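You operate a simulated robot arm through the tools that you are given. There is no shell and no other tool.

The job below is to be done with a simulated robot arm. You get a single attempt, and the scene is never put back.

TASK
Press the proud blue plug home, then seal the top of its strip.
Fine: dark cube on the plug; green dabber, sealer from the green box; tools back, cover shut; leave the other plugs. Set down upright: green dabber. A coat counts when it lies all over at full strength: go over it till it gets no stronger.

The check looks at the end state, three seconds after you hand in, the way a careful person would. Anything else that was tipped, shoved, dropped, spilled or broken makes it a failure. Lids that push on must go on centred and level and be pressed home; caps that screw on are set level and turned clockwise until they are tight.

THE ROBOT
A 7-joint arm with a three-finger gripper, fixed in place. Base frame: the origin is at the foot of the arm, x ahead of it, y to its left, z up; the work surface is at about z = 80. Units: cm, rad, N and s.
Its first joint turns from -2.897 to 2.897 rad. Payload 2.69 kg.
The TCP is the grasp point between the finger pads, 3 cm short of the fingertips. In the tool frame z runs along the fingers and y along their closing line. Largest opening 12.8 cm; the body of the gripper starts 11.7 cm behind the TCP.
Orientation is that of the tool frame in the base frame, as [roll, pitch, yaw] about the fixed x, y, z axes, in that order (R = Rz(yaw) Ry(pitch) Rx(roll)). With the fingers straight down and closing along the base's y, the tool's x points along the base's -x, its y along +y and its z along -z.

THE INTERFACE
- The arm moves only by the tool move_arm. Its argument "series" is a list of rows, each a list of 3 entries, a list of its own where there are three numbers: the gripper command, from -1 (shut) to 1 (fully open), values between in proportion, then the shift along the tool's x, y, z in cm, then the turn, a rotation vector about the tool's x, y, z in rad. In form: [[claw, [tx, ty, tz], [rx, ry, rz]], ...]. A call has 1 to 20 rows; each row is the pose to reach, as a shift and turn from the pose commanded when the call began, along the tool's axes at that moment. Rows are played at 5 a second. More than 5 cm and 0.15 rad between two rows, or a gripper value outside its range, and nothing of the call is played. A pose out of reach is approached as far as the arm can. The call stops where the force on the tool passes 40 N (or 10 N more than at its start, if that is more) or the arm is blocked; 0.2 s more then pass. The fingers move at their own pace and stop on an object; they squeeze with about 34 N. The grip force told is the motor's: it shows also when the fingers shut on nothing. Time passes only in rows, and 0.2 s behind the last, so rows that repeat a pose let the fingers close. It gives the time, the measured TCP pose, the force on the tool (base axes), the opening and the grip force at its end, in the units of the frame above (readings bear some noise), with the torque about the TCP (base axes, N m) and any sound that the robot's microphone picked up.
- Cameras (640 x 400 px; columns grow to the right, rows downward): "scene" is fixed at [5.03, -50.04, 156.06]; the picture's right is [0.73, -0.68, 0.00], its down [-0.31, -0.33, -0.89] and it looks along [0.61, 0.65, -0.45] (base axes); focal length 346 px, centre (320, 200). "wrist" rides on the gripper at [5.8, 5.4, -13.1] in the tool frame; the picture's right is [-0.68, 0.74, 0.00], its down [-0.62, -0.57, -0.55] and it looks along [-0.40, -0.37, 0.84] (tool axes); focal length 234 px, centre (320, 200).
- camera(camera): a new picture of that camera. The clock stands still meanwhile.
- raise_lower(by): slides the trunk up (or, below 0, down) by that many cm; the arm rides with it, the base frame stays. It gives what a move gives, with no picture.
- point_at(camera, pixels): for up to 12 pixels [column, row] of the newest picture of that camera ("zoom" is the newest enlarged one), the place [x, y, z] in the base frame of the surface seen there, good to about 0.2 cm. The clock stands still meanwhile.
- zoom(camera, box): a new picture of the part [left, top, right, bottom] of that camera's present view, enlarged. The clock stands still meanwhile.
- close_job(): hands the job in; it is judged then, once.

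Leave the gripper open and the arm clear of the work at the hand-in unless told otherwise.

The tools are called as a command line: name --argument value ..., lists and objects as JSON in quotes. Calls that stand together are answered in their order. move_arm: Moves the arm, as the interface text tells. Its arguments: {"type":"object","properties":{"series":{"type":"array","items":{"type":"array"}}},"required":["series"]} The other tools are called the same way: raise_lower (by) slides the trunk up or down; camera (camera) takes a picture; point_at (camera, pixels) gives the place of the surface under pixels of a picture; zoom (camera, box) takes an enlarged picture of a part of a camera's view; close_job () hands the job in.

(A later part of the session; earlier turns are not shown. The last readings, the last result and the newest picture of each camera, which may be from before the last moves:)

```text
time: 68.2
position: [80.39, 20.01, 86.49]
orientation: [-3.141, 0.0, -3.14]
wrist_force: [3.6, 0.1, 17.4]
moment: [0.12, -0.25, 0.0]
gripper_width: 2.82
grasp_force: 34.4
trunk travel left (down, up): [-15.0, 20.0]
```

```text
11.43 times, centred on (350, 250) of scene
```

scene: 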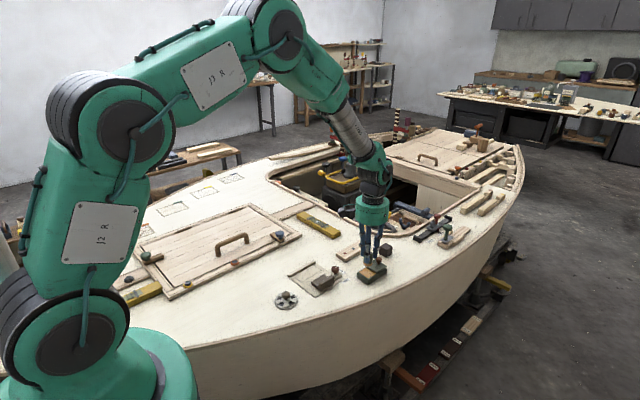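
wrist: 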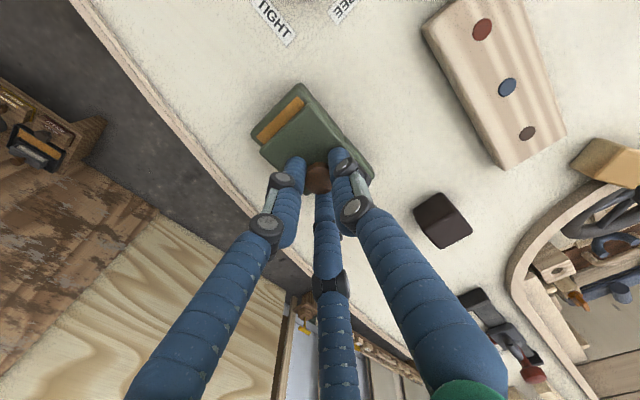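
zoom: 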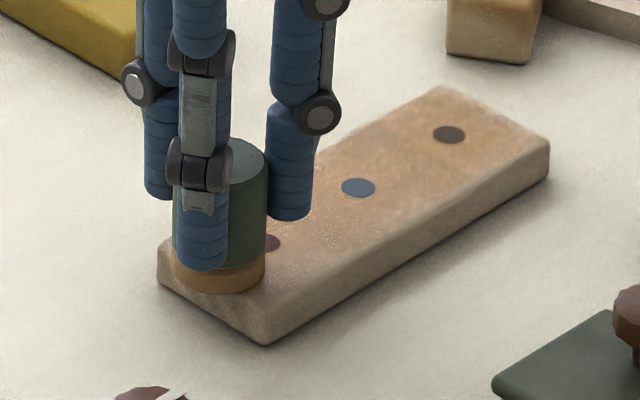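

Now the far-edge lane y=21.4, from the near end to the far end.

move_arm --series '[[-1, [0, 0.7, 0], [0, 0, 0]], [-1, [0, 1.4, 0], [0, 0, 0]], [-1, [-1.0, 1.4, 0], [0, 0, 0]], [-1, [-2.0, 1.4, 0], [0, 0, 0]], [-1, [-3.0, 1.4, 0], [0, 0, 0]], [-1, [-4.0, 1.4, 0], [0, 0, 0]], [-1, [-5.0, 1.4, 0], [0, 0, 0]], [-1, [-6.0, 1.4, 0], [0, 0, 0]], [-1, [-7.0, 1.4, 0], [0, 0, 0]], [-1, [-8.0, 1.4, 0], [0, 0, 0]], [-1, [-9.0, 1.4, 0], [0, 0, 0]], [-1, [-10.0, 1.4, 0], [0, 0, 0]], [-1, [-11.0, 1.4, 0], [0, 0, 0]], [-1, [-12.0, 1.4, 0], [0, 0, 0]], [-1, [-13.0, 1.4, 0], [0, 0, 0]], [-1, [-13.0, 1.4, 0], [0, 0, 0]]]'

zoom --camera "scene" --box '[322, 232, 378, 267]'

```text
time: 71.6
position: [93.32, 21.41, 86.45]
orientation: [3.141, 0.0, 3.142]
wrist_force: [-0.5, 1.7, 3.4]
moment: [0.08, 0.03, 0.0]
gripper_width: 2.81
grasp_force: 34.3
trunk travel left (down, up): [-15.0, 20.0]
```

```text
11.43 times, centred on (350, 250) of scene
```

zoom: 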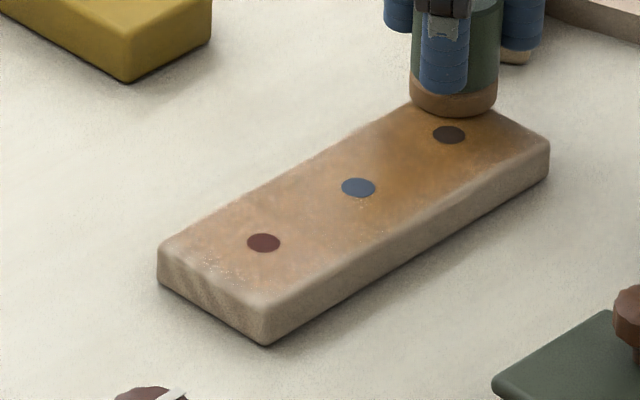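

The coat is stronger at the far end and weaker near the red plug, and the pad is drying. I'll reload at the sealer again.

move_arm --series '[[-1, [0, 0, -2], [0, 0, 0]], [-1, [0, 0, -5], [0, 0, 0]], [-1, [3.0, -3.0, -5], [0, 0, 0]], [-1, [6.0, -6.0, -5], [0, 0, 0]], [-1, [9.0, -9.1, -5], [0, 0, 0]], [-1, [12.0, -12.2, -5], [0, 0, 0]], [-1, [14.55, -14.97, -5], [0, 0, 0]], [-1, [14.55, -14.97, -5], [0, 0, 0]], [-1, [14.55, -14.97, -2.5], [0, 0, 0]], [-1, [14.55, -14.97, -1.2], [0, 0, 0]], [-1, [14.55, -14.97, -1.0], [0, 0, 0]], [-1, [14.55, -14.97, -0.96], [0, 0, 0]], [-1, [14.55, -14.97, -0.96], [0, 0, 0]], [-1, [14.55, -14.97, -0.96], [0, 0, 0]], [-1, [14.55, -14.97, -0.96], [0, 0, 0]], [-1, [14.55, -14.97, -2.0], [0, 0, 0]], [-1, [14.55, -14.97, -5], [0, 0, 0]]]'

zoom --camera "scene" --box '[322, 232, 378, 267]'

zoom --camera "scene" --box '[345, 250, 401, 290]'

```text
time: 75.2
position: [78.91, 6.4, 91.37]
orientation: [3.141, -0.002, -3.141]
wrist_force: [0.3, -0.1, -1.8]
moment: [0.03, 0.03, 0.0]
gripper_width: 2.82
grasp_force: 33.8
trunk travel left (down, up): [-15.0, 20.0]
```

```text
11.43 times, centred on (350, 250) of scene
```

zoom: 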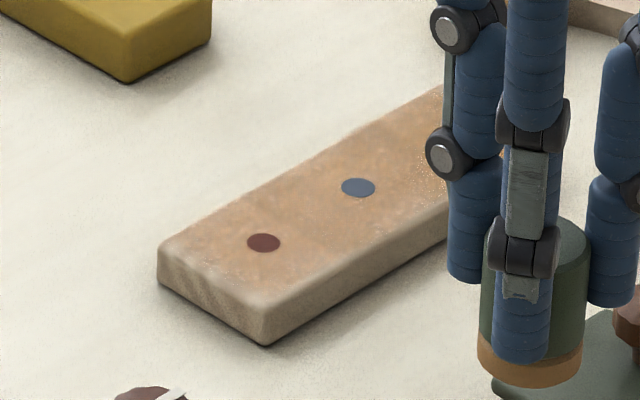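

```text
10.00 times, centred on (373, 270) of scene
```

zoom: 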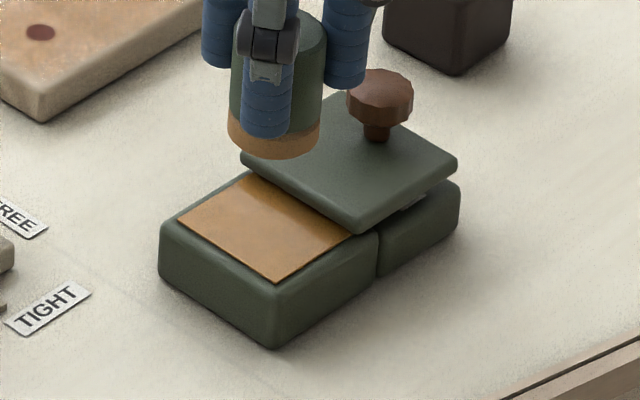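

I'll look at the strip with the wrist camera; from here it should be near pixel (487,106).

camera --camera "wrist"

zoom --camera "wrist" --box '[410, 40, 560, 150]'

```text
taken
```

wrist: 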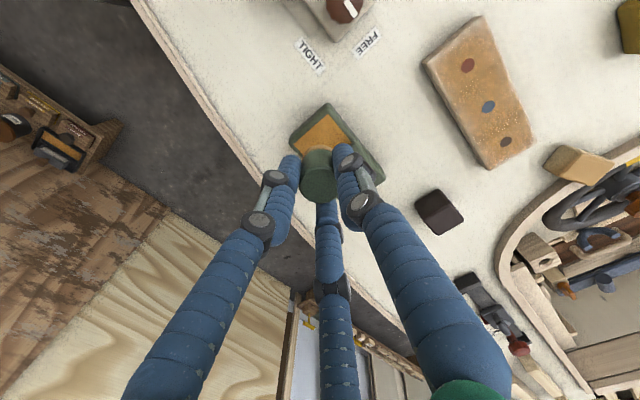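

```text
3.64 times, centred on (485, 95) of wrist
```

zoom: 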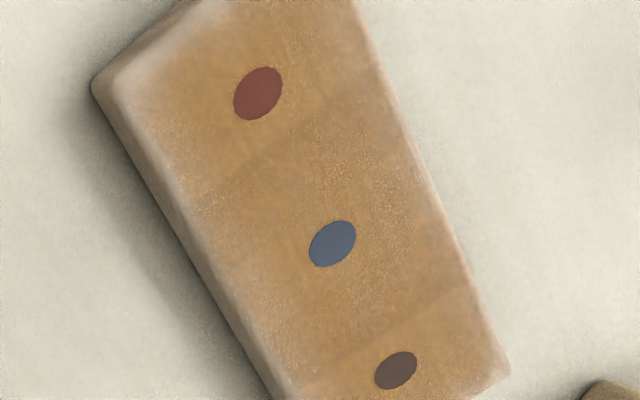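

The wrist view is very clear: good amber in the middle, but the near-left corner, the −y edge and the ends are pale. I'll run a fresh-loaded lane right along the −y edge at y=18.3.

move_arm --series '[[-1, [-0.5, 4, 0], [0, 0, 0]], [-1, [-1.0, 8, 0], [0, 0, 0]], [-1, [-1.45, 11.87, 0], [0, 0, 0]], [-1, [-1.45, 11.87, 3.5], [0, 0, 0]], [-1, [-1.45, 11.87, 4.8], [0, 0, 0]], [-1, [-1.45, 11.87, 5.0], [0, 0, 0]], [-1, [-1.45, 11.87, 5.03], [0, 0, 0]], [-1, [-2.45, 11.87, 5.03], [0, 0, 0]], [-1, [-3.45, 11.87, 5.03], [0, 0, 0]], [-1, [-4.45, 11.87, 5.03], [0, 0, 0]], [-1, [-5.45, 11.87, 5.03], [0, 0, 0]], [-1, [-6.45, 11.87, 5.03], [0, 0, 0]], [-1, [-7.45, 11.87, 5.03], [0, 0, 0]], [-1, [-8.45, 11.87, 5.03], [0, 0, 0]], [-1, [-9.45, 11.87, 5.03], [0, 0, 0]], [-1, [-10.45, 11.87, 5.03], [0, 0, 0]], [-1, [-11.45, 11.87, 5.03], [0, 0, 0]], [-1, [-12.45, 11.87, 5.03], [0, 0, 0]], [-1, [-13.55, 11.87, 5.03], [0, 0, 0]], [-1, [-14.65, 11.87, 5.03], [0, 0, 0]]]'

zoom --camera "scene" --box '[322, 232, 378, 267]'

```text
time: 79.4
position: [93.57, 17.97, 86.48]
orientation: [-3.141, 0.001, 3.139]
wrist_force: [0.9, -0.3, 1.8]
moment: [0.05, -0.05, 0.0]
gripper_width: 2.81
grasp_force: 33.8
trunk travel left (down, up): [-15.0, 20.0]
```

```text
11.43 times, centred on (350, 250) of scene
```

zoom: 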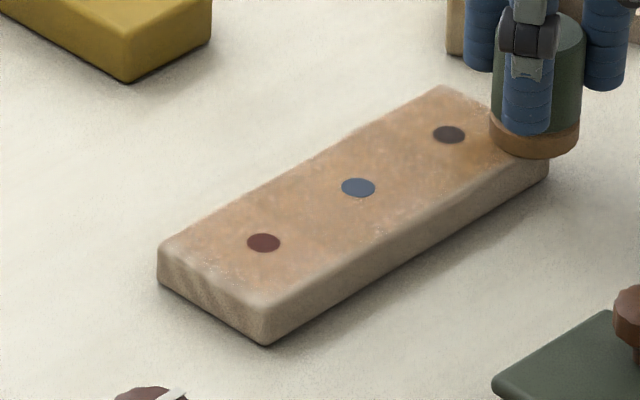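

The force was low (1.8 N) at the end. I'll press 0.1 deeper here and retrace at y=18.6, reading the force partway.

move_arm --series '[[-1, [0.1, 0.3, 0.1], [0, 0, 0]], [-1, [0.1, 0.3, 0.1], [0, 0, 0]]]'

move_arm --series '[[-1, [1, 0, 0], [0, 0, 0]], [-1, [2, 0, 0], [0, 0, 0]], [-1, [3, 0, 0], [0, 0, 0]], [-1, [4, 0, 0], [0, 0, 0]]]'

camera --camera "wrist"

```text
time: 80.0
position: [93.28, 18.46, 86.39]
orientation: [3.141, -0.001, -3.141]
wrist_force: [2.1, -0.5, 5.6]
moment: [0.01, -0.08, 0.05]
gripper_width: 2.82
grasp_force: 34.0
trunk travel left (down, up): [-15.0, 20.0]
```

```text
time: 81.0
position: [89.42, 18.46, 86.3]
orientation: [3.141, -0.001, -3.141]
wrist_force: [-1.2, -1.1, 9.6]
moment: [0.01, 0.09, -0.02]
gripper_width: 2.83
grasp_force: 33.7
trunk travel left (down, up): [-15.0, 20.0]
```

```text
taken
```

wrist: 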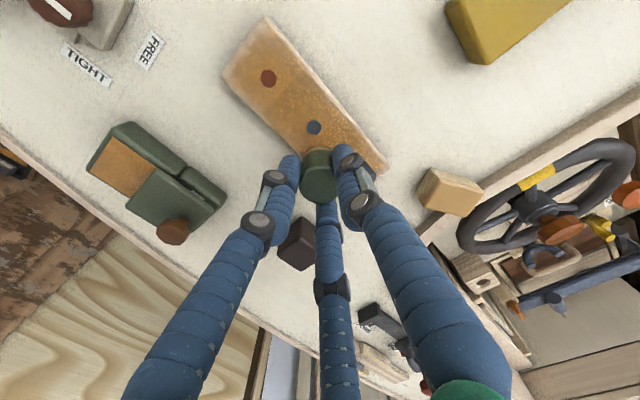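

There's a good 9.6 N at command z 86.27, so the dabber has crept up slightly in the grip. I'll continue this edge lane to the near end.

move_arm --series '[[-1, [1, 0, 0], [0, 0, 0]], [-1, [2, 0, 0], [0, 0, 0]], [-1, [3, 0, 0], [0, 0, 0]], [-1, [4, 0, 0], [0, 0, 0]], [-1, [5, 0, 0], [0, 0, 0]], [-1, [6, 0, 0], [0, 0, 0]], [-1, [7, 0, 0], [0, 0, 0]], [-1, [8, 0, 0], [0, 0, 0]], [-1, [9, 0, 0], [0, 0, 0]], [-1, [9, 0, 0], [0, 0, 0]], [-1, [9.1, -0.3, 0], [0, 0, 0]], [-1, [9.1, -0.3, 0], [0, 0, 0]]]'

camera --camera "wrist"

zoom --camera "scene" --box '[322, 232, 378, 267]'

```text
time: 83.6
position: [80.2, 18.1, 86.35]
orientation: [3.142, 0.0, 3.141]
wrist_force: [-0.5, 0.2, 2.1]
moment: [0.03, -0.01, 0.04]
gripper_width: 2.8
grasp_force: 34.2
trunk travel left (down, up): [-15.0, 20.0]
```

```text
taken
```

wrist: 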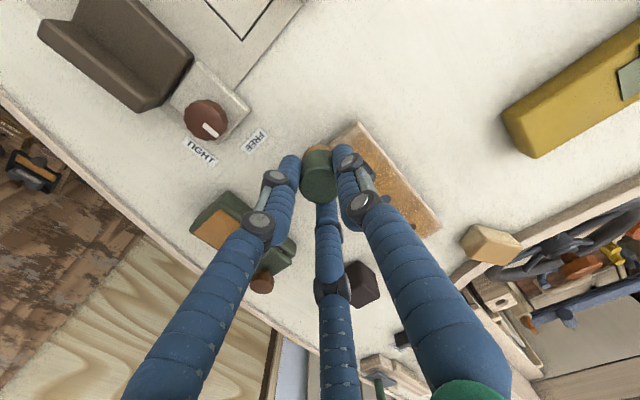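

```text
11.43 times, centred on (350, 250) of scene
```

zoom: 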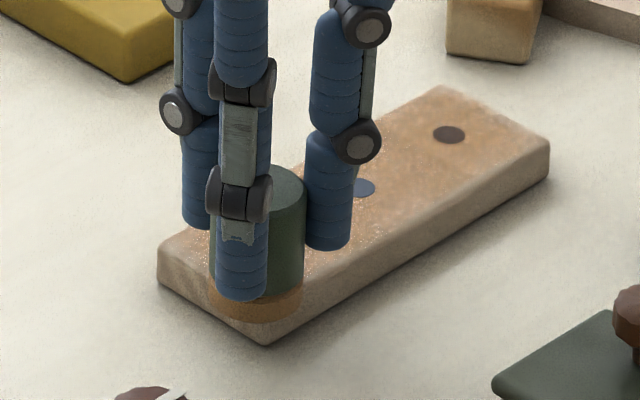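

At the near corner I'll press 0.1 deeper, then sweep the near end edge along y (18.3 → 21.7) at x=80.3.

move_arm --series '[[-1, [0, 0.2, 0.1], [0, 0, 0]], [-1, [0, 0.2, 0.1], [0, 0, 0]], [-1, [0, 0.7, 0.1], [0, 0, 0]], [-1, [0, 1.2, 0.1], [0, 0, 0]], [-1, [0, 1.7, 0.1], [0, 0, 0]], [-1, [0, 2.2, 0.1], [0, 0, 0]], [-1, [0, 2.7, 0.1], [0, 0, 0]], [-1, [0, 3.2, 0.1], [0, 0, 0]], [-1, [0, 3.4, 0.1], [0, 0, 0]], [-1, [0, 3.4, 0.1], [0, 0, 0]]]'

camera --camera "wrist"

zoom --camera "wrist" --box '[290, 110, 450, 240]'

```text
time: 85.8
position: [80.31, 21.61, 86.33]
orientation: [-3.141, 0.003, -3.139]
wrist_force: [0.0, -7.0, 21.6]
moment: [-0.31, -0.07, 0.0]
gripper_width: 2.81
grasp_force: 33.7
trunk travel left (down, up): [-15.0, 20.0]
```

```text
taken
```

wrist: 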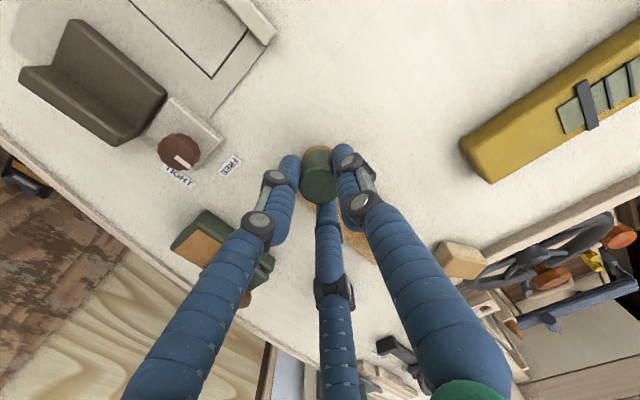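

```text
3.08 times, centred on (370, 175) of wrist
```

zoom: 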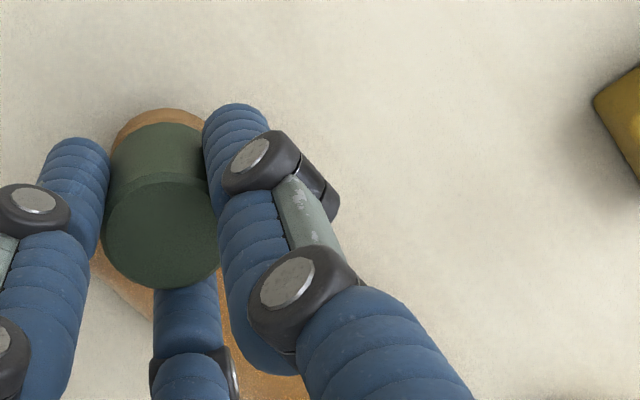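

Good contact. Now the +y edge lane at y=21.7, to the far end.

move_arm --series '[[-1, [0, 0, -0.03], [0, 0, 0]], [-1, [-1, 0, -0.03], [0, 0, 0]], [-1, [-2, 0, -0.03], [0, 0, 0]], [-1, [-3, 0, -0.03], [0, 0, 0]], [-1, [-4, 0, -0.03], [0, 0, 0]], [-1, [-5, 0, -0.03], [0, 0, 0]], [-1, [-6, 0, -0.03], [0, 0, 0]], [-1, [-7, 0, -0.03], [0, 0, 0]], [-1, [-8, 0, -0.03], [0, 0, 0]], [-1, [-9, 0, -0.03], [0, 0, 0]], [-1, [-10, 0, -0.03], [0, 0, 0]], [-1, [-11, 0, -0.03], [0, 0, 0]], [-1, [-12, 0, -0.03], [0, 0, 0]], [-1, [-13.1, 0, -0.03], [0, 0, 0]], [-1, [-13.1, 0, -0.03], [0, 0, 0]]]'

zoom --camera "wrist" --box '[220, 20, 400, 200]'

```text
time: 89.0
position: [93.27, 21.8, 86.4]
orientation: [-3.142, 0.0, 3.142]
wrist_force: [-1.8, 0.2, 10.1]
moment: [0.01, 0.12, 0.0]
gripper_width: 2.78
grasp_force: 34.0
trunk travel left (down, up): [-15.0, 20.0]
```

```text
2.22 times, centred on (310, 110) of wrist
```

zoom: 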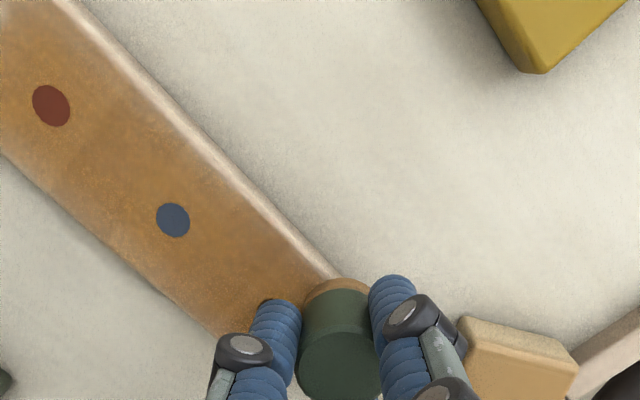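

It's much more even now. I'll sweep the far end across y (21.7 → 18.3), then reload.

move_arm --series '[[-1, [0, -0.6, 0], [0, 0, 0]], [-1, [0, -1.2, 0], [0, 0, 0]], [-1, [0, -1.8, 0], [0, 0, 0]], [-1, [0, -2.4, 0], [0, 0, 0]], [-1, [0, -3.0, 0], [0, 0, 0]], [-1, [0, -3.4, 0.03], [0, 0, 0]], [-1, [0, -3.4, 0.03], [0, 0, 0]]]'

move_arm --series '[[-1, [0, 0, -2], [0, 0, 0]], [-1, [0, 0, -5.2], [0, 0, 0]], [-1, [3.5, -3.0, -5.2], [0, 0, 0]], [-1, [7.0, -6.0, -5.2], [0, 0, 0]], [-1, [10.5, -9.0, -5.2], [0, 0, 0]], [-1, [13.5, -11.0, -5.2], [0, 0, 0]], [-1, [14.55, -11.87, -5.2], [0, 0, 0]], [-1, [14.55, -11.87, -5.2], [0, 0, 0]], [-1, [14.55, -11.87, -2.5], [0, 0, 0]], [-1, [14.55, -11.87, -1.3], [0, 0, 0]], [-1, [14.55, -11.87, -1.1], [0, 0, 0]], [-1, [14.55, -11.87, -1.0], [0, 0, 0]], [-1, [14.55, -11.87, -1.0], [0, 0, 0]]]'

```text
time: 90.6
position: [93.42, 18.21, 86.33]
orientation: [3.14, 0.001, 3.142]
wrist_force: [0.4, 4.6, 14.9]
moment: [0.2, 0.03, -0.04]
gripper_width: 2.76
grasp_force: 33.9
trunk travel left (down, up): [-15.0, 20.0]
```

```text
time: 93.4
position: [78.89, 6.29, 87.34]
orientation: [-3.14, 0.002, 3.141]
wrist_force: [1.1, 1.1, 9.1]
moment: [0.01, 0.0, 0.04]
gripper_width: 2.78
grasp_force: 34.3
trunk travel left (down, up): [-15.0, 20.0]
```

It's loaded with 9 N at command z 87.16. I'll lift and view the strip from above the sealer.

move_arm --series '[[-1, [0, 0, 0], [0, 0, 0]], [-1, [0, 0, 0], [0, 0, 0]], [-1, [0, 0, -1.0], [0, 0, 0]], [-1, [0, 0, -4.2], [0, 0, 0]], [-1, [0, 0, -4.2], [0, 0, 0]]]'

zoom --camera "wrist" --box '[410, 10, 550, 180]'

zoom --camera "wrist" --box '[415, 10, 515, 75]'

zoom --camera "wrist" --box '[445, 110, 545, 175]'

```text
time: 94.6
position: [78.73, 6.2, 91.39]
orientation: [-3.14, 0.0, 3.141]
wrist_force: [0.2, 0.5, 0.2]
moment: [0.0, -0.04, -0.04]
gripper_width: 2.77
grasp_force: 34.3
trunk travel left (down, up): [-15.0, 20.0]
```

```text
2.35 times, centred on (480, 95) of wrist
```

zoom: 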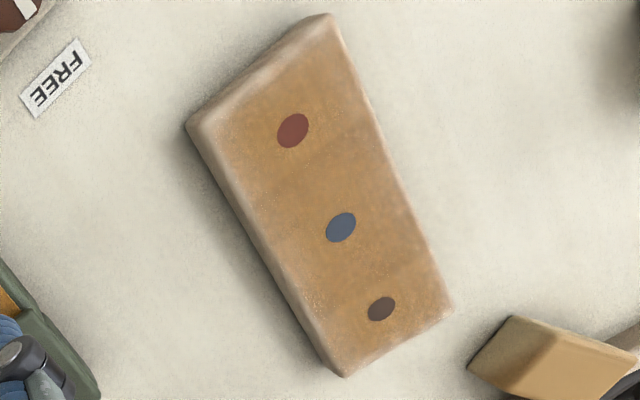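

```text
6.15 times, centred on (465, 42) of wrist
```

zoom: 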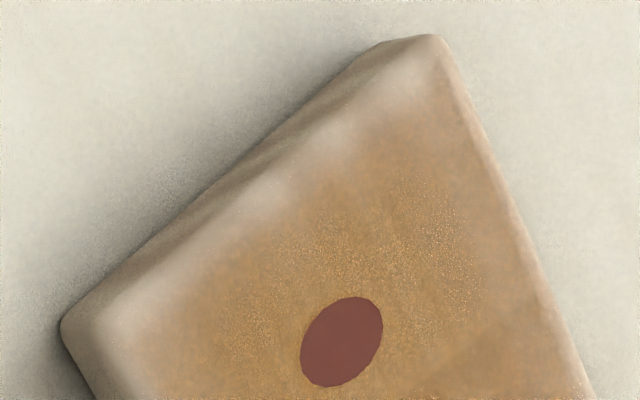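

```text
6.15 times, centred on (495, 142) of wrist
```

zoom: 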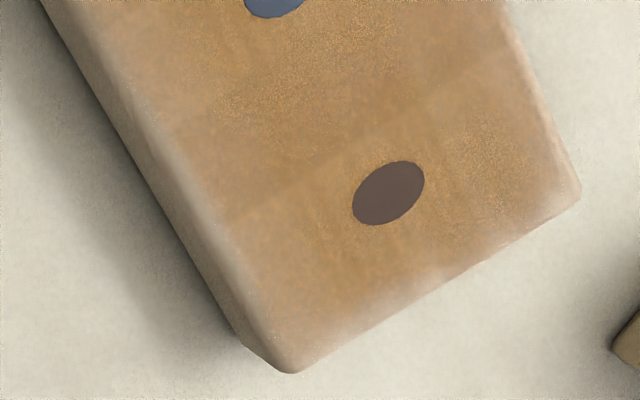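

The near-end edge by the red plug is still pale in a band, as are the margins. I'll measure that band precisely.

zoom --camera "wrist" --box '[415, 10, 515, 75]'

point_at --camera "zoom" --pixels '[[100, 310], [250, 200], [350, 130], [420, 70], [280, 235], [340, 340], [480, 130], [530, 250], [130, 350], [200, 280], [240, 185], [430, 110]]'

```text
6.15 times, centred on (465, 42) of wrist
```

zoom: 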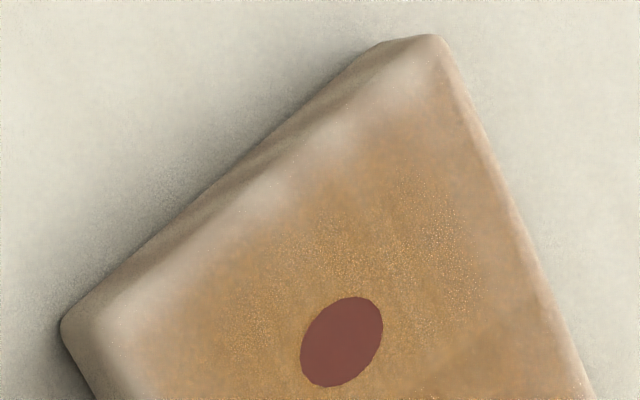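

```text
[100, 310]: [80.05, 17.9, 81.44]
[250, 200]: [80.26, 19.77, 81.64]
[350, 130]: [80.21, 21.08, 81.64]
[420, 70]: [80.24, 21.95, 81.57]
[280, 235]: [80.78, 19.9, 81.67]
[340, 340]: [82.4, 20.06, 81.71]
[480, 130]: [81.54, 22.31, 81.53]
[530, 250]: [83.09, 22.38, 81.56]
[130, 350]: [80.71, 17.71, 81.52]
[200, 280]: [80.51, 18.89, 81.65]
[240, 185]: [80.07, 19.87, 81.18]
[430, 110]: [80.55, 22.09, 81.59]
```

The strip top really spans y 17.8–22.35 and x 80.0–93.65, and the band at x<80.5 is pale. With the fresh load I'll scrub the near end back and forth at x=80.5.

move_arm --series '[[-1, [-0.6, 4, 0], [0, 0, 0]], [-1, [-1.2, 8, 0], [0, 0, 0]], [-1, [-1.75, 11.97, 0], [0, 0, 0]], [-1, [-1.75, 11.97, 3.5], [0, 0, 0]], [-1, [-1.75, 11.97, 4.9], [0, 0, 0]], [-1, [-1.75, 11.97, 5.16], [0, 0, 0]], [-1, [-1.75, 11.77, 5.18], [0, 0, 0]], [-1, [-1.75, 12.37, 5.18], [0, 0, 0]], [-1, [-1.75, 12.97, 5.18], [0, 0, 0]], [-1, [-1.75, 13.57, 5.18], [0, 0, 0]], [-1, [-1.75, 14.17, 5.18], [0, 0, 0]], [-1, [-1.75, 14.77, 5.18], [0, 0, 0]], [-1, [-1.75, 15.37, 5.18], [0, 0, 0]], [-1, [-1.75, 15.37, 5.18], [0, 0, 0]], [-1, [-1.75, 14.77, 5.18], [0, 0, 0]], [-1, [-1.75, 14.17, 5.18], [0, 0, 0]], [-1, [-1.75, 13.57, 5.18], [0, 0, 0]], [-1, [-1.75, 12.97, 5.18], [0, 0, 0]], [-1, [-1.75, 12.37, 5.18], [0, 0, 0]], [-1, [-1.75, 11.77, 5.18], [0, 0, 0]]]'

zoom --camera "scene" --box '[322, 232, 378, 267]'

```text
time: 98.8
position: [80.55, 18.22, 86.29]
orientation: [-3.141, 0.004, 3.141]
wrist_force: [1.6, 4.4, 15.4]
moment: [0.22, -0.07, 0.03]
gripper_width: 2.76
grasp_force: 33.3
trunk travel left (down, up): [-15.0, 20.0]
```

```text
11.43 times, centred on (350, 250) of scene
```

zoom: 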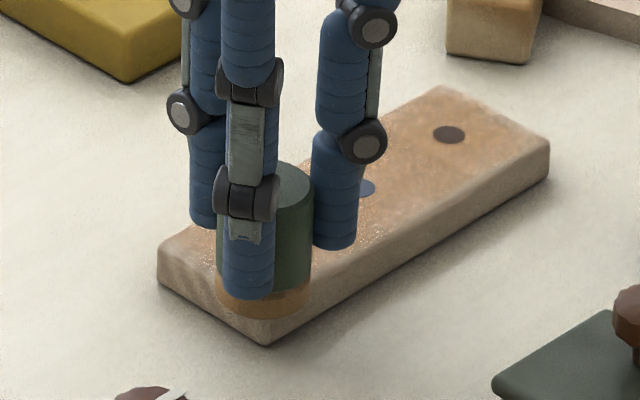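

There was 15 N through the scrub. I'll cross the near end once more to y=22.0 and then run along the +y margin at y=22.0 to the far end.

move_arm --series '[[-1, [0.1, 0.8, 0], [0, 0, 0]], [-1, [0.1, 1.6, 0], [0, 0, 0]], [-1, [0.1, 2.4, 0], [0, 0, 0]], [-1, [0.1, 3.2, 0], [0, 0, 0]], [-1, [0.1, 3.8, 0.03], [0, 0, 0]], [-1, [-1, 3.8, 0.03], [0, 0, 0]], [-1, [-2, 3.8, 0.03], [0, 0, 0]], [-1, [-3, 3.8, 0.03], [0, 0, 0]], [-1, [-4, 3.8, 0.03], [0, 0, 0]], [-1, [-5, 3.8, 0.03], [0, 0, 0]], [-1, [-6, 3.8, 0.03], [0, 0, 0]], [-1, [-7, 3.8, 0.03], [0, 0, 0]], [-1, [-8, 3.8, 0.03], [0, 0, 0]], [-1, [-9, 3.8, 0.03], [0, 0, 0]], [-1, [-10, 3.8, 0.03], [0, 0, 0]], [-1, [-11, 3.8, 0.03], [0, 0, 0]], [-1, [-12, 3.8, 0.03], [0, 0, 0]], [-1, [-13, 3.8, 0.03], [0, 0, 0]], [-1, [-13, 3.8, 0.03], [0, 0, 0]]]'

zoom --camera "wrist" --box '[220, 20, 400, 200]'

```text
time: 102.8
position: [93.62, 21.94, 86.34]
orientation: [-3.141, 0.003, 3.141]
wrist_force: [-0.5, 1.7, 12.3]
moment: [0.02, 0.16, 0.0]
gripper_width: 2.76
grasp_force: 34.5
trunk travel left (down, up): [-15.0, 20.0]
```

```text
2.22 times, centred on (310, 110) of wrist
```

zoom: 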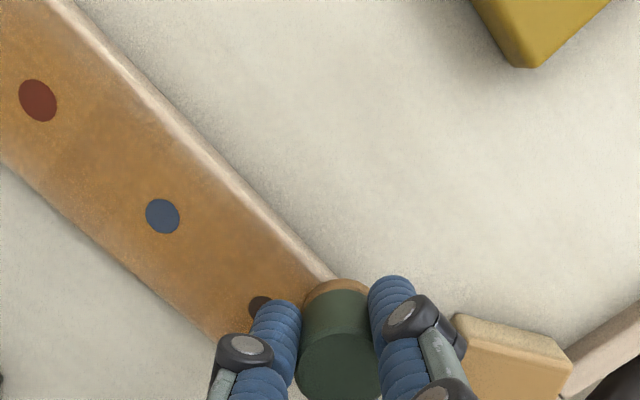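

The top looks more even. I'll sweep the far end down to y=18.1, then return along the −y margin.

move_arm --series '[[-1, [0.1, -0.8, 0], [0, 0, 0]], [-1, [0.1, -1.6, 0], [0, 0, 0]], [-1, [0.1, -2.4, 0], [0, 0, 0]], [-1, [0.1, -3.2, 0], [0, 0, 0]], [-1, [0.1, -3.9, 0.02], [0, 0, 0]], [-1, [1, -3.9, 0.02], [0, 0, 0]], [-1, [2, -3.9, 0.02], [0, 0, 0]], [-1, [3, -3.9, 0.02], [0, 0, 0]], [-1, [4, -3.9, 0.02], [0, 0, 0]], [-1, [5, -3.9, 0.02], [0, 0, 0]], [-1, [6, -3.9, 0.02], [0, 0, 0]], [-1, [7, -3.9, 0.02], [0, 0, 0]], [-1, [8, -3.9, 0.02], [0, 0, 0]], [-1, [9, -3.9, 0.02], [0, 0, 0]], [-1, [10, -3.9, 0.02], [0, 0, 0]], [-1, [11, -3.9, 0.02], [0, 0, 0]], [-1, [12, -3.9, 0.02], [0, 0, 0]], [-1, [13, -3.9, 0.02], [0, 0, 0]], [-1, [13, -3.9, 0.02], [0, 0, 0]]]'

move_arm --series '[[-1, [0, 0, -2], [0, 0, 0]], [-1, [0, 0, -5.2], [0, 0, 0]], [-1, [0.6, -4, -5.2], [0, 0, 0]], [-1, [1.2, -8, -5.2], [0, 0, 0]], [-1, [1.75, -11.67, -5.2], [0, 0, 0]], [-1, [1.75, -11.67, -5.2], [0, 0, 0]], [-1, [1.75, -11.67, -2.5], [0, 0, 0]], [-1, [1.75, -11.67, -1.3], [0, 0, 0]], [-1, [1.75, -11.67, -1.1], [0, 0, 0]], [-1, [1.75, -11.67, -1.0], [0, 0, 0]], [-1, [1.75, -11.67, -1.0], [0, 0, 0]], [-1, [1.75, -11.67, -1.0], [0, 0, 0]]]'

```text
time: 106.8
position: [80.54, 18.06, 86.23]
orientation: [3.141, -0.001, 3.141]
wrist_force: [0.4, -0.7, -1.0]
moment: [0.01, -0.03, 0.0]
gripper_width: 2.73
grasp_force: 34.1
trunk travel left (down, up): [-15.0, 20.0]
```

```text
time: 109.4
position: [78.67, 6.3, 87.23]
orientation: [-3.141, 0.0, 3.141]
wrist_force: [-0.1, 0.3, -0.2]
moment: [0.0, -0.01, 0.01]
gripper_width: 2.73
grasp_force: 34.3
trunk travel left (down, up): [-15.0, 20.0]
```

The force reads zero at the sealer, so the dabber crept up further in the fingers. I'll lower until contact.

move_arm --series '[[-1, [0, 0, 0.05], [0, 0, 0]], [-1, [0, 0, 0.1], [0, 0, 0]], [-1, [0, 0, 0.15], [0, 0, 0]], [-1, [0, 0, 0.15], [0, 0, 0]]]'

zoom --camera "scene" --box '[345, 240, 401, 290]'

```text
time: 110.4
position: [78.76, 6.23, 87.16]
orientation: [-3.141, -0.001, 3.14]
wrist_force: [-0.6, -0.1, -1.0]
moment: [0.02, -0.03, 0.0]
gripper_width: 2.71
grasp_force: 34.0
trunk travel left (down, up): [-15.0, 20.0]
```

```text
8.00 times, centred on (373, 265) of scene
```

zoom: 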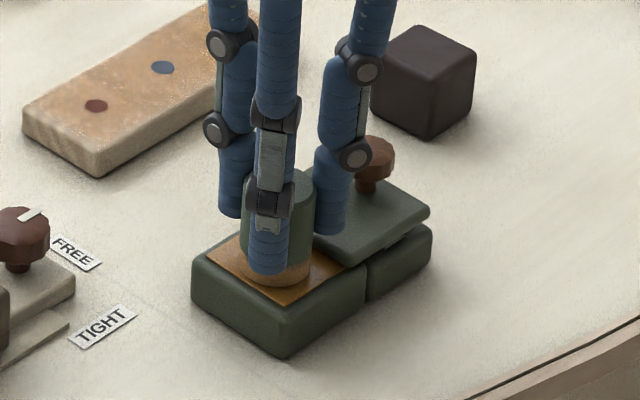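

The dabber looks higher in the fingers now. I'll zoom in for a better look before going on.

zoom --camera "scene" --box '[360, 245, 392, 285]'

zoom --camera "wrist" --box '[260, 120, 380, 220]'

```text
10.00 times, centred on (376, 265) of scene
```

zoom: 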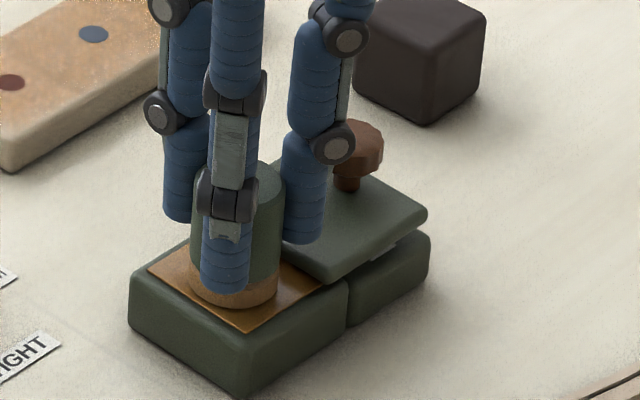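

```text
4.00 times, centred on (320, 170) of wrist
```

zoom: 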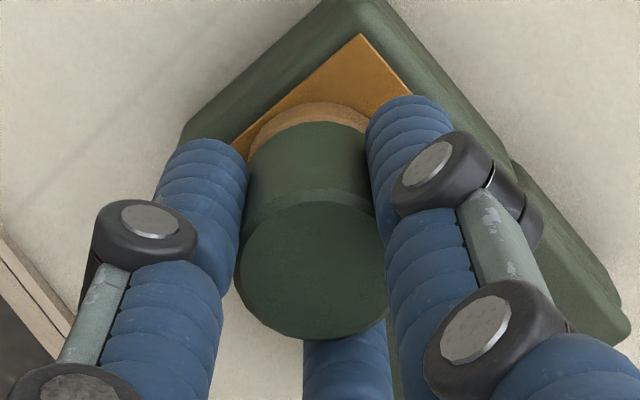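

The dabber is still upright but higher in the grip. I'll lower further in small steps to feel the sealer.

move_arm --series '[[-1, [0, 0, 0.05], [0, 0, 0]], [-1, [0, 0, 0.1], [0, 0, 0]], [-1, [0, 0, 0.15], [0, 0, 0]], [-1, [0, 0, 0.2], [0, 0, 0]], [-1, [0, 0, 0.2], [0, 0, 0]]]'

```text
time: 111.6
position: [78.95, 6.31, 87.09]
orientation: [-3.141, 0.004, -3.141]
wrist_force: [-5.5, -0.1, 29.1]
moment: [0.0, 0.3, -0.03]
gripper_width: 2.72
grasp_force: 34.4
trunk travel left (down, up): [-15.0, 20.0]
```

There's 29 N now, so contact is around 86.95. The dabber stands firmly on the sealer, so I'll relieve the press, open slightly, raise 0.7 cm and re-grip it lower on its body.

move_arm --series '[[-1, [0, 0, -0.15], [0, 0, 0]], [-0.8, [0, 0, -0.17], [0, 0, 0]], [-0.4, [0, 0, -0.17], [0, 0, 0]], [-0.35, [0, 0, -0.17], [0, 0, 0]], [-0.35, [0, 0, -0.45], [0, 0, 0]], [-0.35, [0, 0, -0.72], [0, 0, 0]], [-0.35, [0, 0, -0.72], [0, 0, 0]]]'

zoom --camera "scene" --box '[360, 245, 392, 285]'

zoom --camera "wrist" --box '[260, 120, 380, 220]'

```text
time: 113.2
position: [78.69, 6.25, 87.68]
orientation: [3.141, -0.001, -3.142]
wrist_force: [0.1, -1.0, -0.6]
moment: [0.0, 0.03, 0.0]
gripper_width: 4.17
grasp_force: 0.1
trunk travel left (down, up): [-15.0, 20.0]
```

```text
10.00 times, centred on (376, 265) of scene
```

zoom: 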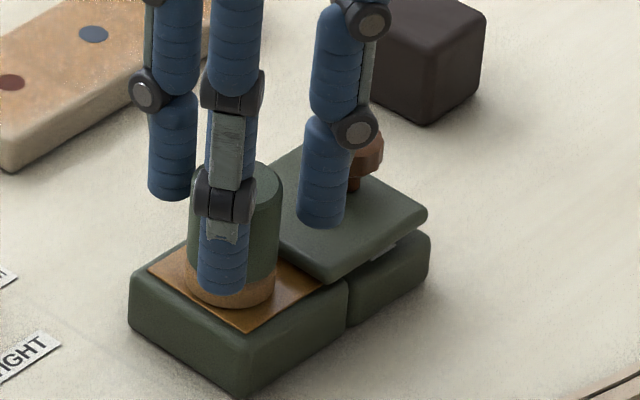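

```text
4.00 times, centred on (320, 170) of wrist
```

zoom: 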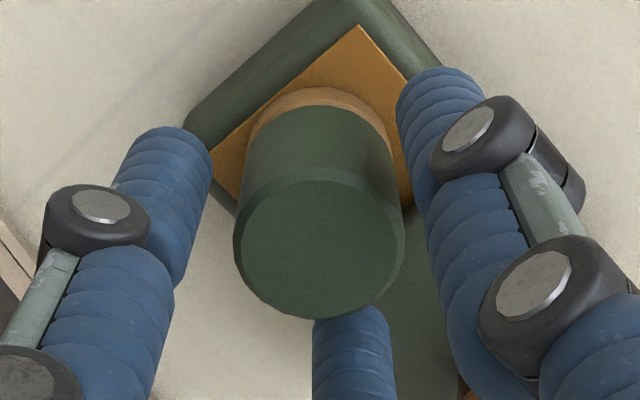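

The dabber stands upright on the sealer. I'll close again and lift.

move_arm --series '[[-0.6, [0, 0, 0], [0, 0, 0]], [-1, [0, 0, 0], [0, 0, 0]], [-1, [0, 0, 0], [0, 0, 0]], [-1, [0, 0, 0], [0, 0, 0]], [-1, [0, 0, -1.5], [0, 0, 0]], [-1, [0, 0, -3.9], [0, 0, 0]], [-1, [0, 0, -3.9], [0, 0, 0]]]'

zoom --camera "wrist" --box '[410, 10, 550, 180]'

zoom --camera "wrist" --box '[415, 10, 515, 75]'

zoom --camera "scene" --box '[345, 240, 401, 290]'

```text
time: 114.8
position: [78.81, 6.34, 91.45]
orientation: [3.141, 0.001, -3.141]
wrist_force: [-0.2, -0.1, 0.7]
moment: [0.01, -0.02, -0.01]
gripper_width: 2.75
grasp_force: 33.8
trunk travel left (down, up): [-15.0, 20.0]
```

```text
2.35 times, centred on (480, 95) of wrist
```

zoom: 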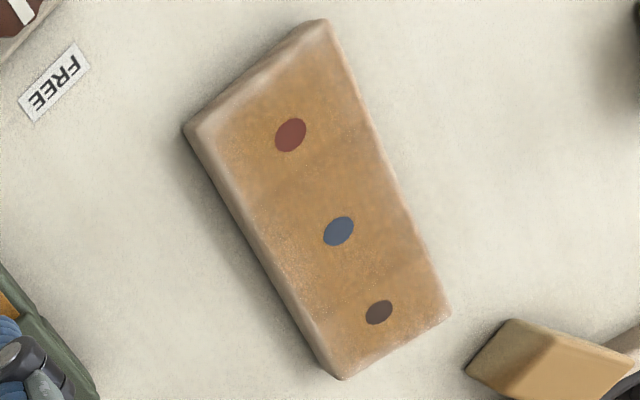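

```text
6.15 times, centred on (465, 42) of wrist
```

zoom: 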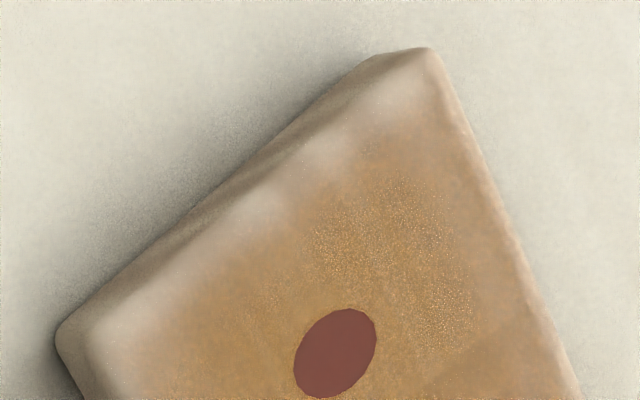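

```text
8.00 times, centred on (373, 265) of scene
```

zoom: 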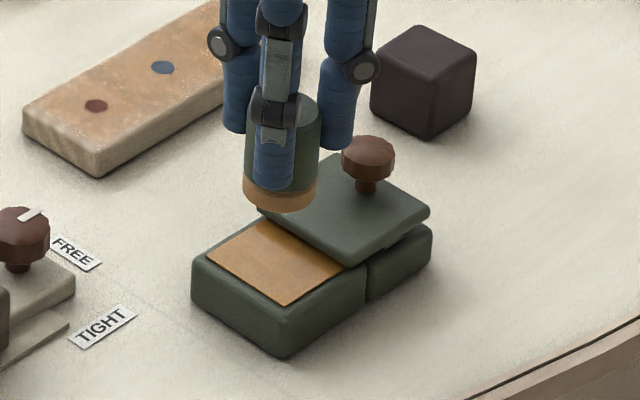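

I've re-gripped and the pad is loaded. The near-end pale band hardly changed, so I need to tell whether it's edge shading or missing coat. I'll scrub with the pad centred right on the near edge (x=80.1), pressing about 10 N, and compare.

move_arm --series '[[-1, [-0.5, 4, 0], [0, 0, 0]], [-1, [-1.0, 8, 0], [0, 0, 0]], [-1, [-1.35, 11.97, 0], [0, 0, 0]], [-1, [-1.35, 11.97, 3.5], [0, 0, 0]], [-1, [-1.35, 11.97, 4.7], [0, 0, 0]], [-1, [-1.35, 11.97, 4.9], [0, 0, 0]], [-1, [-1.35, 11.97, 4.98], [0, 0, 0]], [-1, [-1.35, 12.47, 4.98], [0, 0, 0]], [-1, [-1.35, 12.97, 4.98], [0, 0, 0]], [-1, [-1.35, 13.47, 4.98], [0, 0, 0]], [-1, [-1.35, 13.97, 4.98], [0, 0, 0]], [-1, [-1.35, 14.47, 4.98], [0, 0, 0]], [-1, [-1.35, 14.97, 4.98], [0, 0, 0]], [-1, [-1.35, 15.47, 4.98], [0, 0, 0]], [-1, [-1.35, 15.47, 4.98], [0, 0, 0]]]'

move_arm --series '[[-1, [0, -0.5, 0], [0, 0, 0]], [-1, [0, -1, 0], [0, 0, 0]], [-1, [0, -1.5, 0], [0, 0, 0]], [-1, [0, -2, 0], [0, 0, 0]], [-1, [0, -2.5, 0], [0, 0, 0]], [-1, [0, -3, 0], [0, 0, 0]], [-1, [0, -3.5, 0], [0, 0, 0]], [-1, [0, -3.5, 0], [0, 0, 0]]]'

```text
time: 118.0
position: [80.11, 21.78, 86.6]
orientation: [-3.141, 0.002, 3.14]
wrist_force: [-1.1, -7.8, 24.7]
moment: [-0.43, -0.08, -0.06]
gripper_width: 2.75
grasp_force: 34.2
trunk travel left (down, up): [-15.0, 20.0]
```

```text
time: 119.8
position: [79.96, 18.35, 86.57]
orientation: [3.141, -0.001, -3.14]
wrist_force: [-1.3, 6.7, 23.0]
moment: [0.28, -0.05, 0.03]
gripper_width: 2.74
grasp_force: 34.0
trunk travel left (down, up): [-15.0, 20.0]
```

That was strong contact at 24 N. I'll lift, go back over the sealer and view from the same pose.

move_arm --series '[[-1, [0, 0, -2], [0, 0, 0]], [-1, [0, 0, -4.98], [0, 0, 0]], [-1, [0.5, -4, -4.98], [0, 0, 0]], [-1, [1.0, -8, -4.98], [0, 0, 0]], [-1, [1.35, -11.97, -4.98], [0, 0, 0]], [-1, [1.35, -11.97, -4.98], [0, 0, 0]]]'

zoom --camera "wrist" --box '[415, 10, 515, 75]'

zoom --camera "scene" --box '[325, 240, 355, 262]'

```text
time: 121.2
position: [79.03, 5.84, 91.7]
orientation: [-3.141, 0.0, 3.141]
wrist_force: [0.0, -0.8, -0.6]
moment: [0.07, -0.01, 0.01]
gripper_width: 2.73
grasp_force: 33.7
trunk travel left (down, up): [-15.0, 20.0]
```

```text
6.15 times, centred on (465, 42) of wrist
```

zoom: 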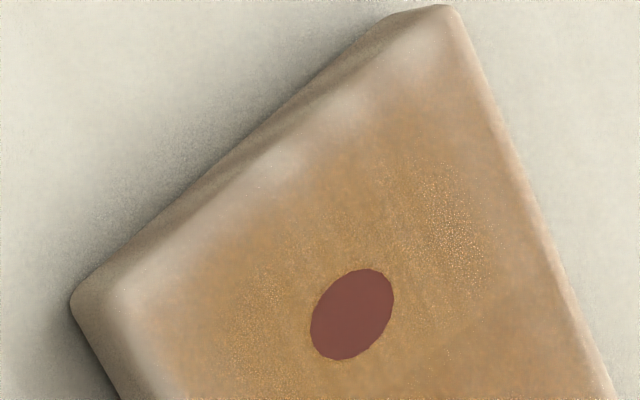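

```text
16.00 times, centred on (340, 251) of scene
```

zoom: 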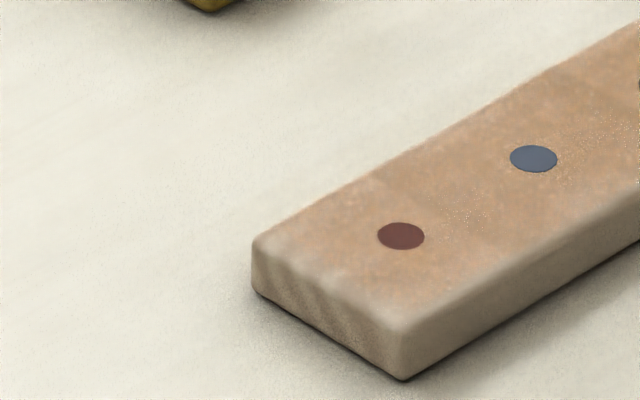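

The pale rim didn't change after a heavy scrub and it follows the wood grain, so it looks like edge shading. I'll examine the whole top for uneven patches from a closer wrist view.

zoom --camera "wrist" --box '[420, 0, 540, 100]'

zoom --camera "wrist" --box '[430, 80, 550, 180]'

```text
4.00 times, centred on (480, 50) of wrist
```

zoom: 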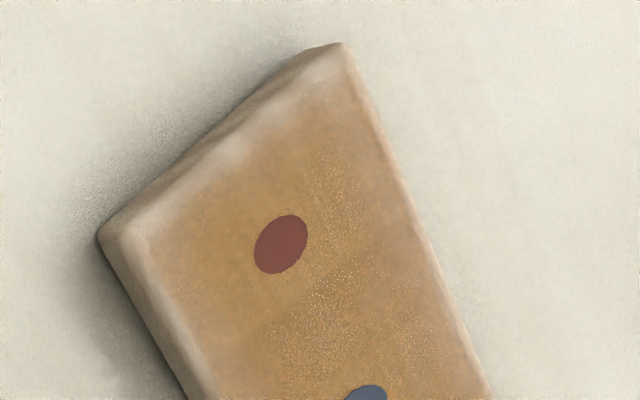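

```text
4.00 times, centred on (490, 130) of wrist
```

zoom: 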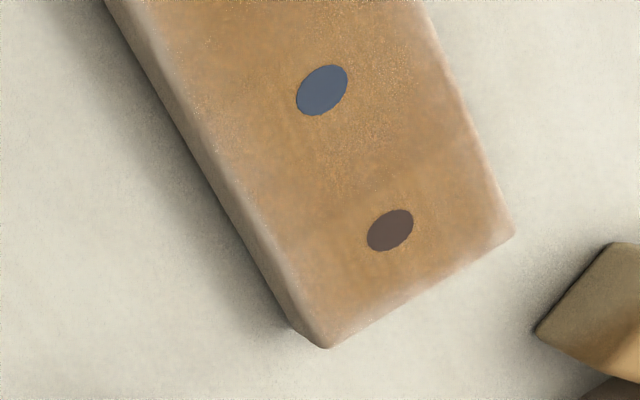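

The three segments around the plugs look similar. I'll do another fully loaded round and compare. First a reload: lowering onto the sealer.

move_arm --series '[[-1, [0, 0, 0], [0, 0, 0]], [-1, [0, 0, 2.5], [0, 0, 0]], [-1, [0, 0, 3.7], [0, 0, 0]], [-1, [0, 0, 3.95], [0, 0, 0]], [-1, [0, 0, 4.05], [0, 0, 0]], [-1, [0, 0, 4.05], [0, 0, 0]]]'

```text
time: 122.6
position: [78.86, 6.43, 87.61]
orientation: [3.141, 0.0, -3.141]
wrist_force: [-0.8, 0.5, 1.1]
moment: [0.01, 0.05, 0.03]
gripper_width: 2.73
grasp_force: 34.0
trunk travel left (down, up): [-15.0, 20.0]
```

move_arm --series '[[-1, [0, 0, 0.08], [0, 0, 0]], [-1, [0, 0, 0.15], [0, 0, 0]], [-1, [0, 0, 0.15], [0, 0, 0]], [-1, [0, 0, 0.15], [0, 0, 0]]]'

```text
time: 123.6
position: [78.93, 6.37, 87.57]
orientation: [3.142, 0.004, 3.141]
wrist_force: [1.8, -2.4, 21.5]
moment: [-0.17, 0.03, 0.01]
gripper_width: 2.73
grasp_force: 34.4
trunk travel left (down, up): [-15.0, 20.0]
```

It's loaded with 21 N. Next is a full round, starting with lane y=18.7 from near to far at command z of about 86.32.

move_arm --series '[[-1, [0, 0, -2], [0, 0, 0]], [-1, [0, 0, -4.2], [0, 0, 0]], [-1, [-0.9, 4.2, -4.2], [0, 0, 0]], [-1, [-1.5, 8.4, -4.2], [0, 0, 0]], [-1, [-1.85, 12.27, -4.2], [0, 0, 0]], [-1, [-1.85, 12.27, -1], [0, 0, 0]], [-1, [-1.85, 12.27, 0.6], [0, 0, 0]], [-1, [-1.85, 12.27, 0.88], [0, 0, 0]], [-1, [-3, 12.27, 0.88], [0, 0, 0]], [-1, [-4.15, 12.27, 0.88], [0, 0, 0]], [-1, [-5.3, 12.27, 0.88], [0, 0, 0]], [-1, [-6.45, 12.27, 0.88], [0, 0, 0]], [-1, [-7.6, 12.27, 0.88], [0, 0, 0]], [-1, [-8.75, 12.27, 0.88], [0, 0, 0]], [-1, [-9.9, 12.27, 0.88], [0, 0, 0]], [-1, [-11.05, 12.27, 0.88], [0, 0, 0]], [-1, [-12.2, 12.27, 0.88], [0, 0, 0]], [-1, [-13.35, 12.27, 0.88], [0, 0, 0]], [-1, [-14.5, 12.27, 0.88], [0, 0, 0]], [-1, [-14.5, 12.27, 0.88], [0, 0, 0]]]'

move_arm --series '[[-1, [0, 0.7, 0], [0, 0, 0]], [-1, [0, 1.35, 0], [0, 0, 0]], [-1, [1.1, 1.35, 0], [0, 0, 0]], [-1, [2.2, 1.35, 0], [0, 0, 0]], [-1, [3.3, 1.35, 0], [0, 0, 0]], [-1, [4.4, 1.35, 0], [0, 0, 0]], [-1, [5.5, 1.35, 0], [0, 0, 0]], [-1, [6.6, 1.35, 0], [0, 0, 0]], [-1, [7.7, 1.35, 0], [0, 0, 0]], [-1, [8.8, 1.35, 0], [0, 0, 0]], [-1, [9.9, 1.35, 0], [0, 0, 0]], [-1, [11, 1.35, 0], [0, 0, 0]], [-1, [12.1, 1.35, 0], [0, 0, 0]], [-1, [12.75, 1.35, 0], [0, 0, 0]], [-1, [12.75, 1.35, 0], [0, 0, 0]]]'

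move_arm --series '[[-1, [0, 0.7, 0], [0, 0, 0]], [-1, [0, 1.4, 0], [0, 0, 0]], [-1, [-1.1, 1.4, 0], [0, 0, 0]], [-1, [-2.2, 1.4, 0], [0, 0, 0]], [-1, [-3.3, 1.4, 0], [0, 0, 0]], [-1, [-4.4, 1.4, 0], [0, 0, 0]], [-1, [-5.5, 1.4, 0], [0, 0, 0]], [-1, [-6.6, 1.4, 0], [0, 0, 0]], [-1, [-7.7, 1.4, 0], [0, 0, 0]], [-1, [-8.8, 1.4, 0], [0, 0, 0]], [-1, [-9.9, 1.4, 0], [0, 0, 0]], [-1, [-11, 1.4, 0], [0, 0, 0]], [-1, [-12.1, 1.4, 0], [0, 0, 0]], [-1, [-12.75, 1.4, 0], [0, 0, 0]], [-1, [-12.75, 1.4, 0], [0, 0, 0]]]'

zoom --camera "wrist" --box '[220, 20, 400, 200]'

```text
time: 127.8
position: [93.39, 18.54, 86.5]
orientation: [-3.141, 0.005, 3.141]
wrist_force: [-5.6, 0.9, 28.9]
moment: [0.01, 0.33, 0.01]
gripper_width: 2.71
grasp_force: 34.3
trunk travel left (down, up): [-15.0, 20.0]
```

```text
time: 131.0
position: [80.53, 20.14, 86.39]
orientation: [3.141, 0.001, -3.141]
wrist_force: [6.5, -0.8, 22.2]
moment: [0.0, -0.32, -0.01]
gripper_width: 2.74
grasp_force: 34.1
trunk travel left (down, up): [-15.0, 20.0]
```

```text
time: 134.2
position: [93.34, 21.52, 86.52]
orientation: [-3.14, 0.001, 3.14]
wrist_force: [-0.4, -0.2, -1.1]
moment: [-0.03, 0.0, -0.02]
gripper_width: 2.72
grasp_force: 34.5
trunk travel left (down, up): [-15.0, 20.0]
```

```text
2.22 times, centred on (310, 110) of wrist
```

zoom: 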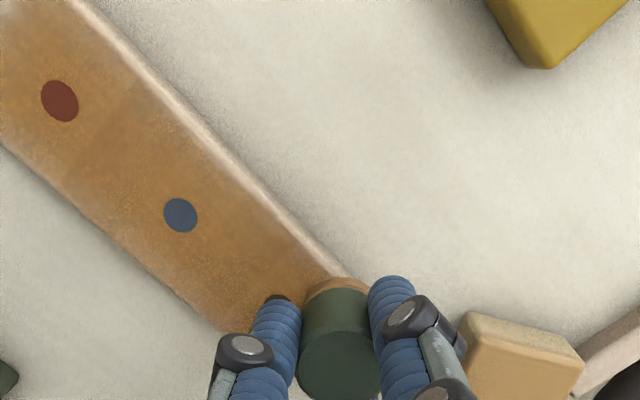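

The dabber slipped up again during that lane and contact was lost at the end. I'll lower to find contact here and return along y=21.5 with a lighter load.

move_arm --series '[[-1, [0, 0, 0.06], [0, 0, 0]], [-1, [0, 0, 0.12], [0, 0, 0]], [-1, [0, 0, 0.18], [0, 0, 0]], [-1, [0, 0, 0.18], [0, 0, 0]]]'

```text
time: 135.2
position: [93.3, 21.45, 86.42]
orientation: [3.141, 0.002, 3.14]
wrist_force: [0.7, -4.0, 9.3]
moment: [-0.16, -0.05, 0.0]
gripper_width: 2.73
grasp_force: 33.9
trunk travel left (down, up): [-15.0, 20.0]
```

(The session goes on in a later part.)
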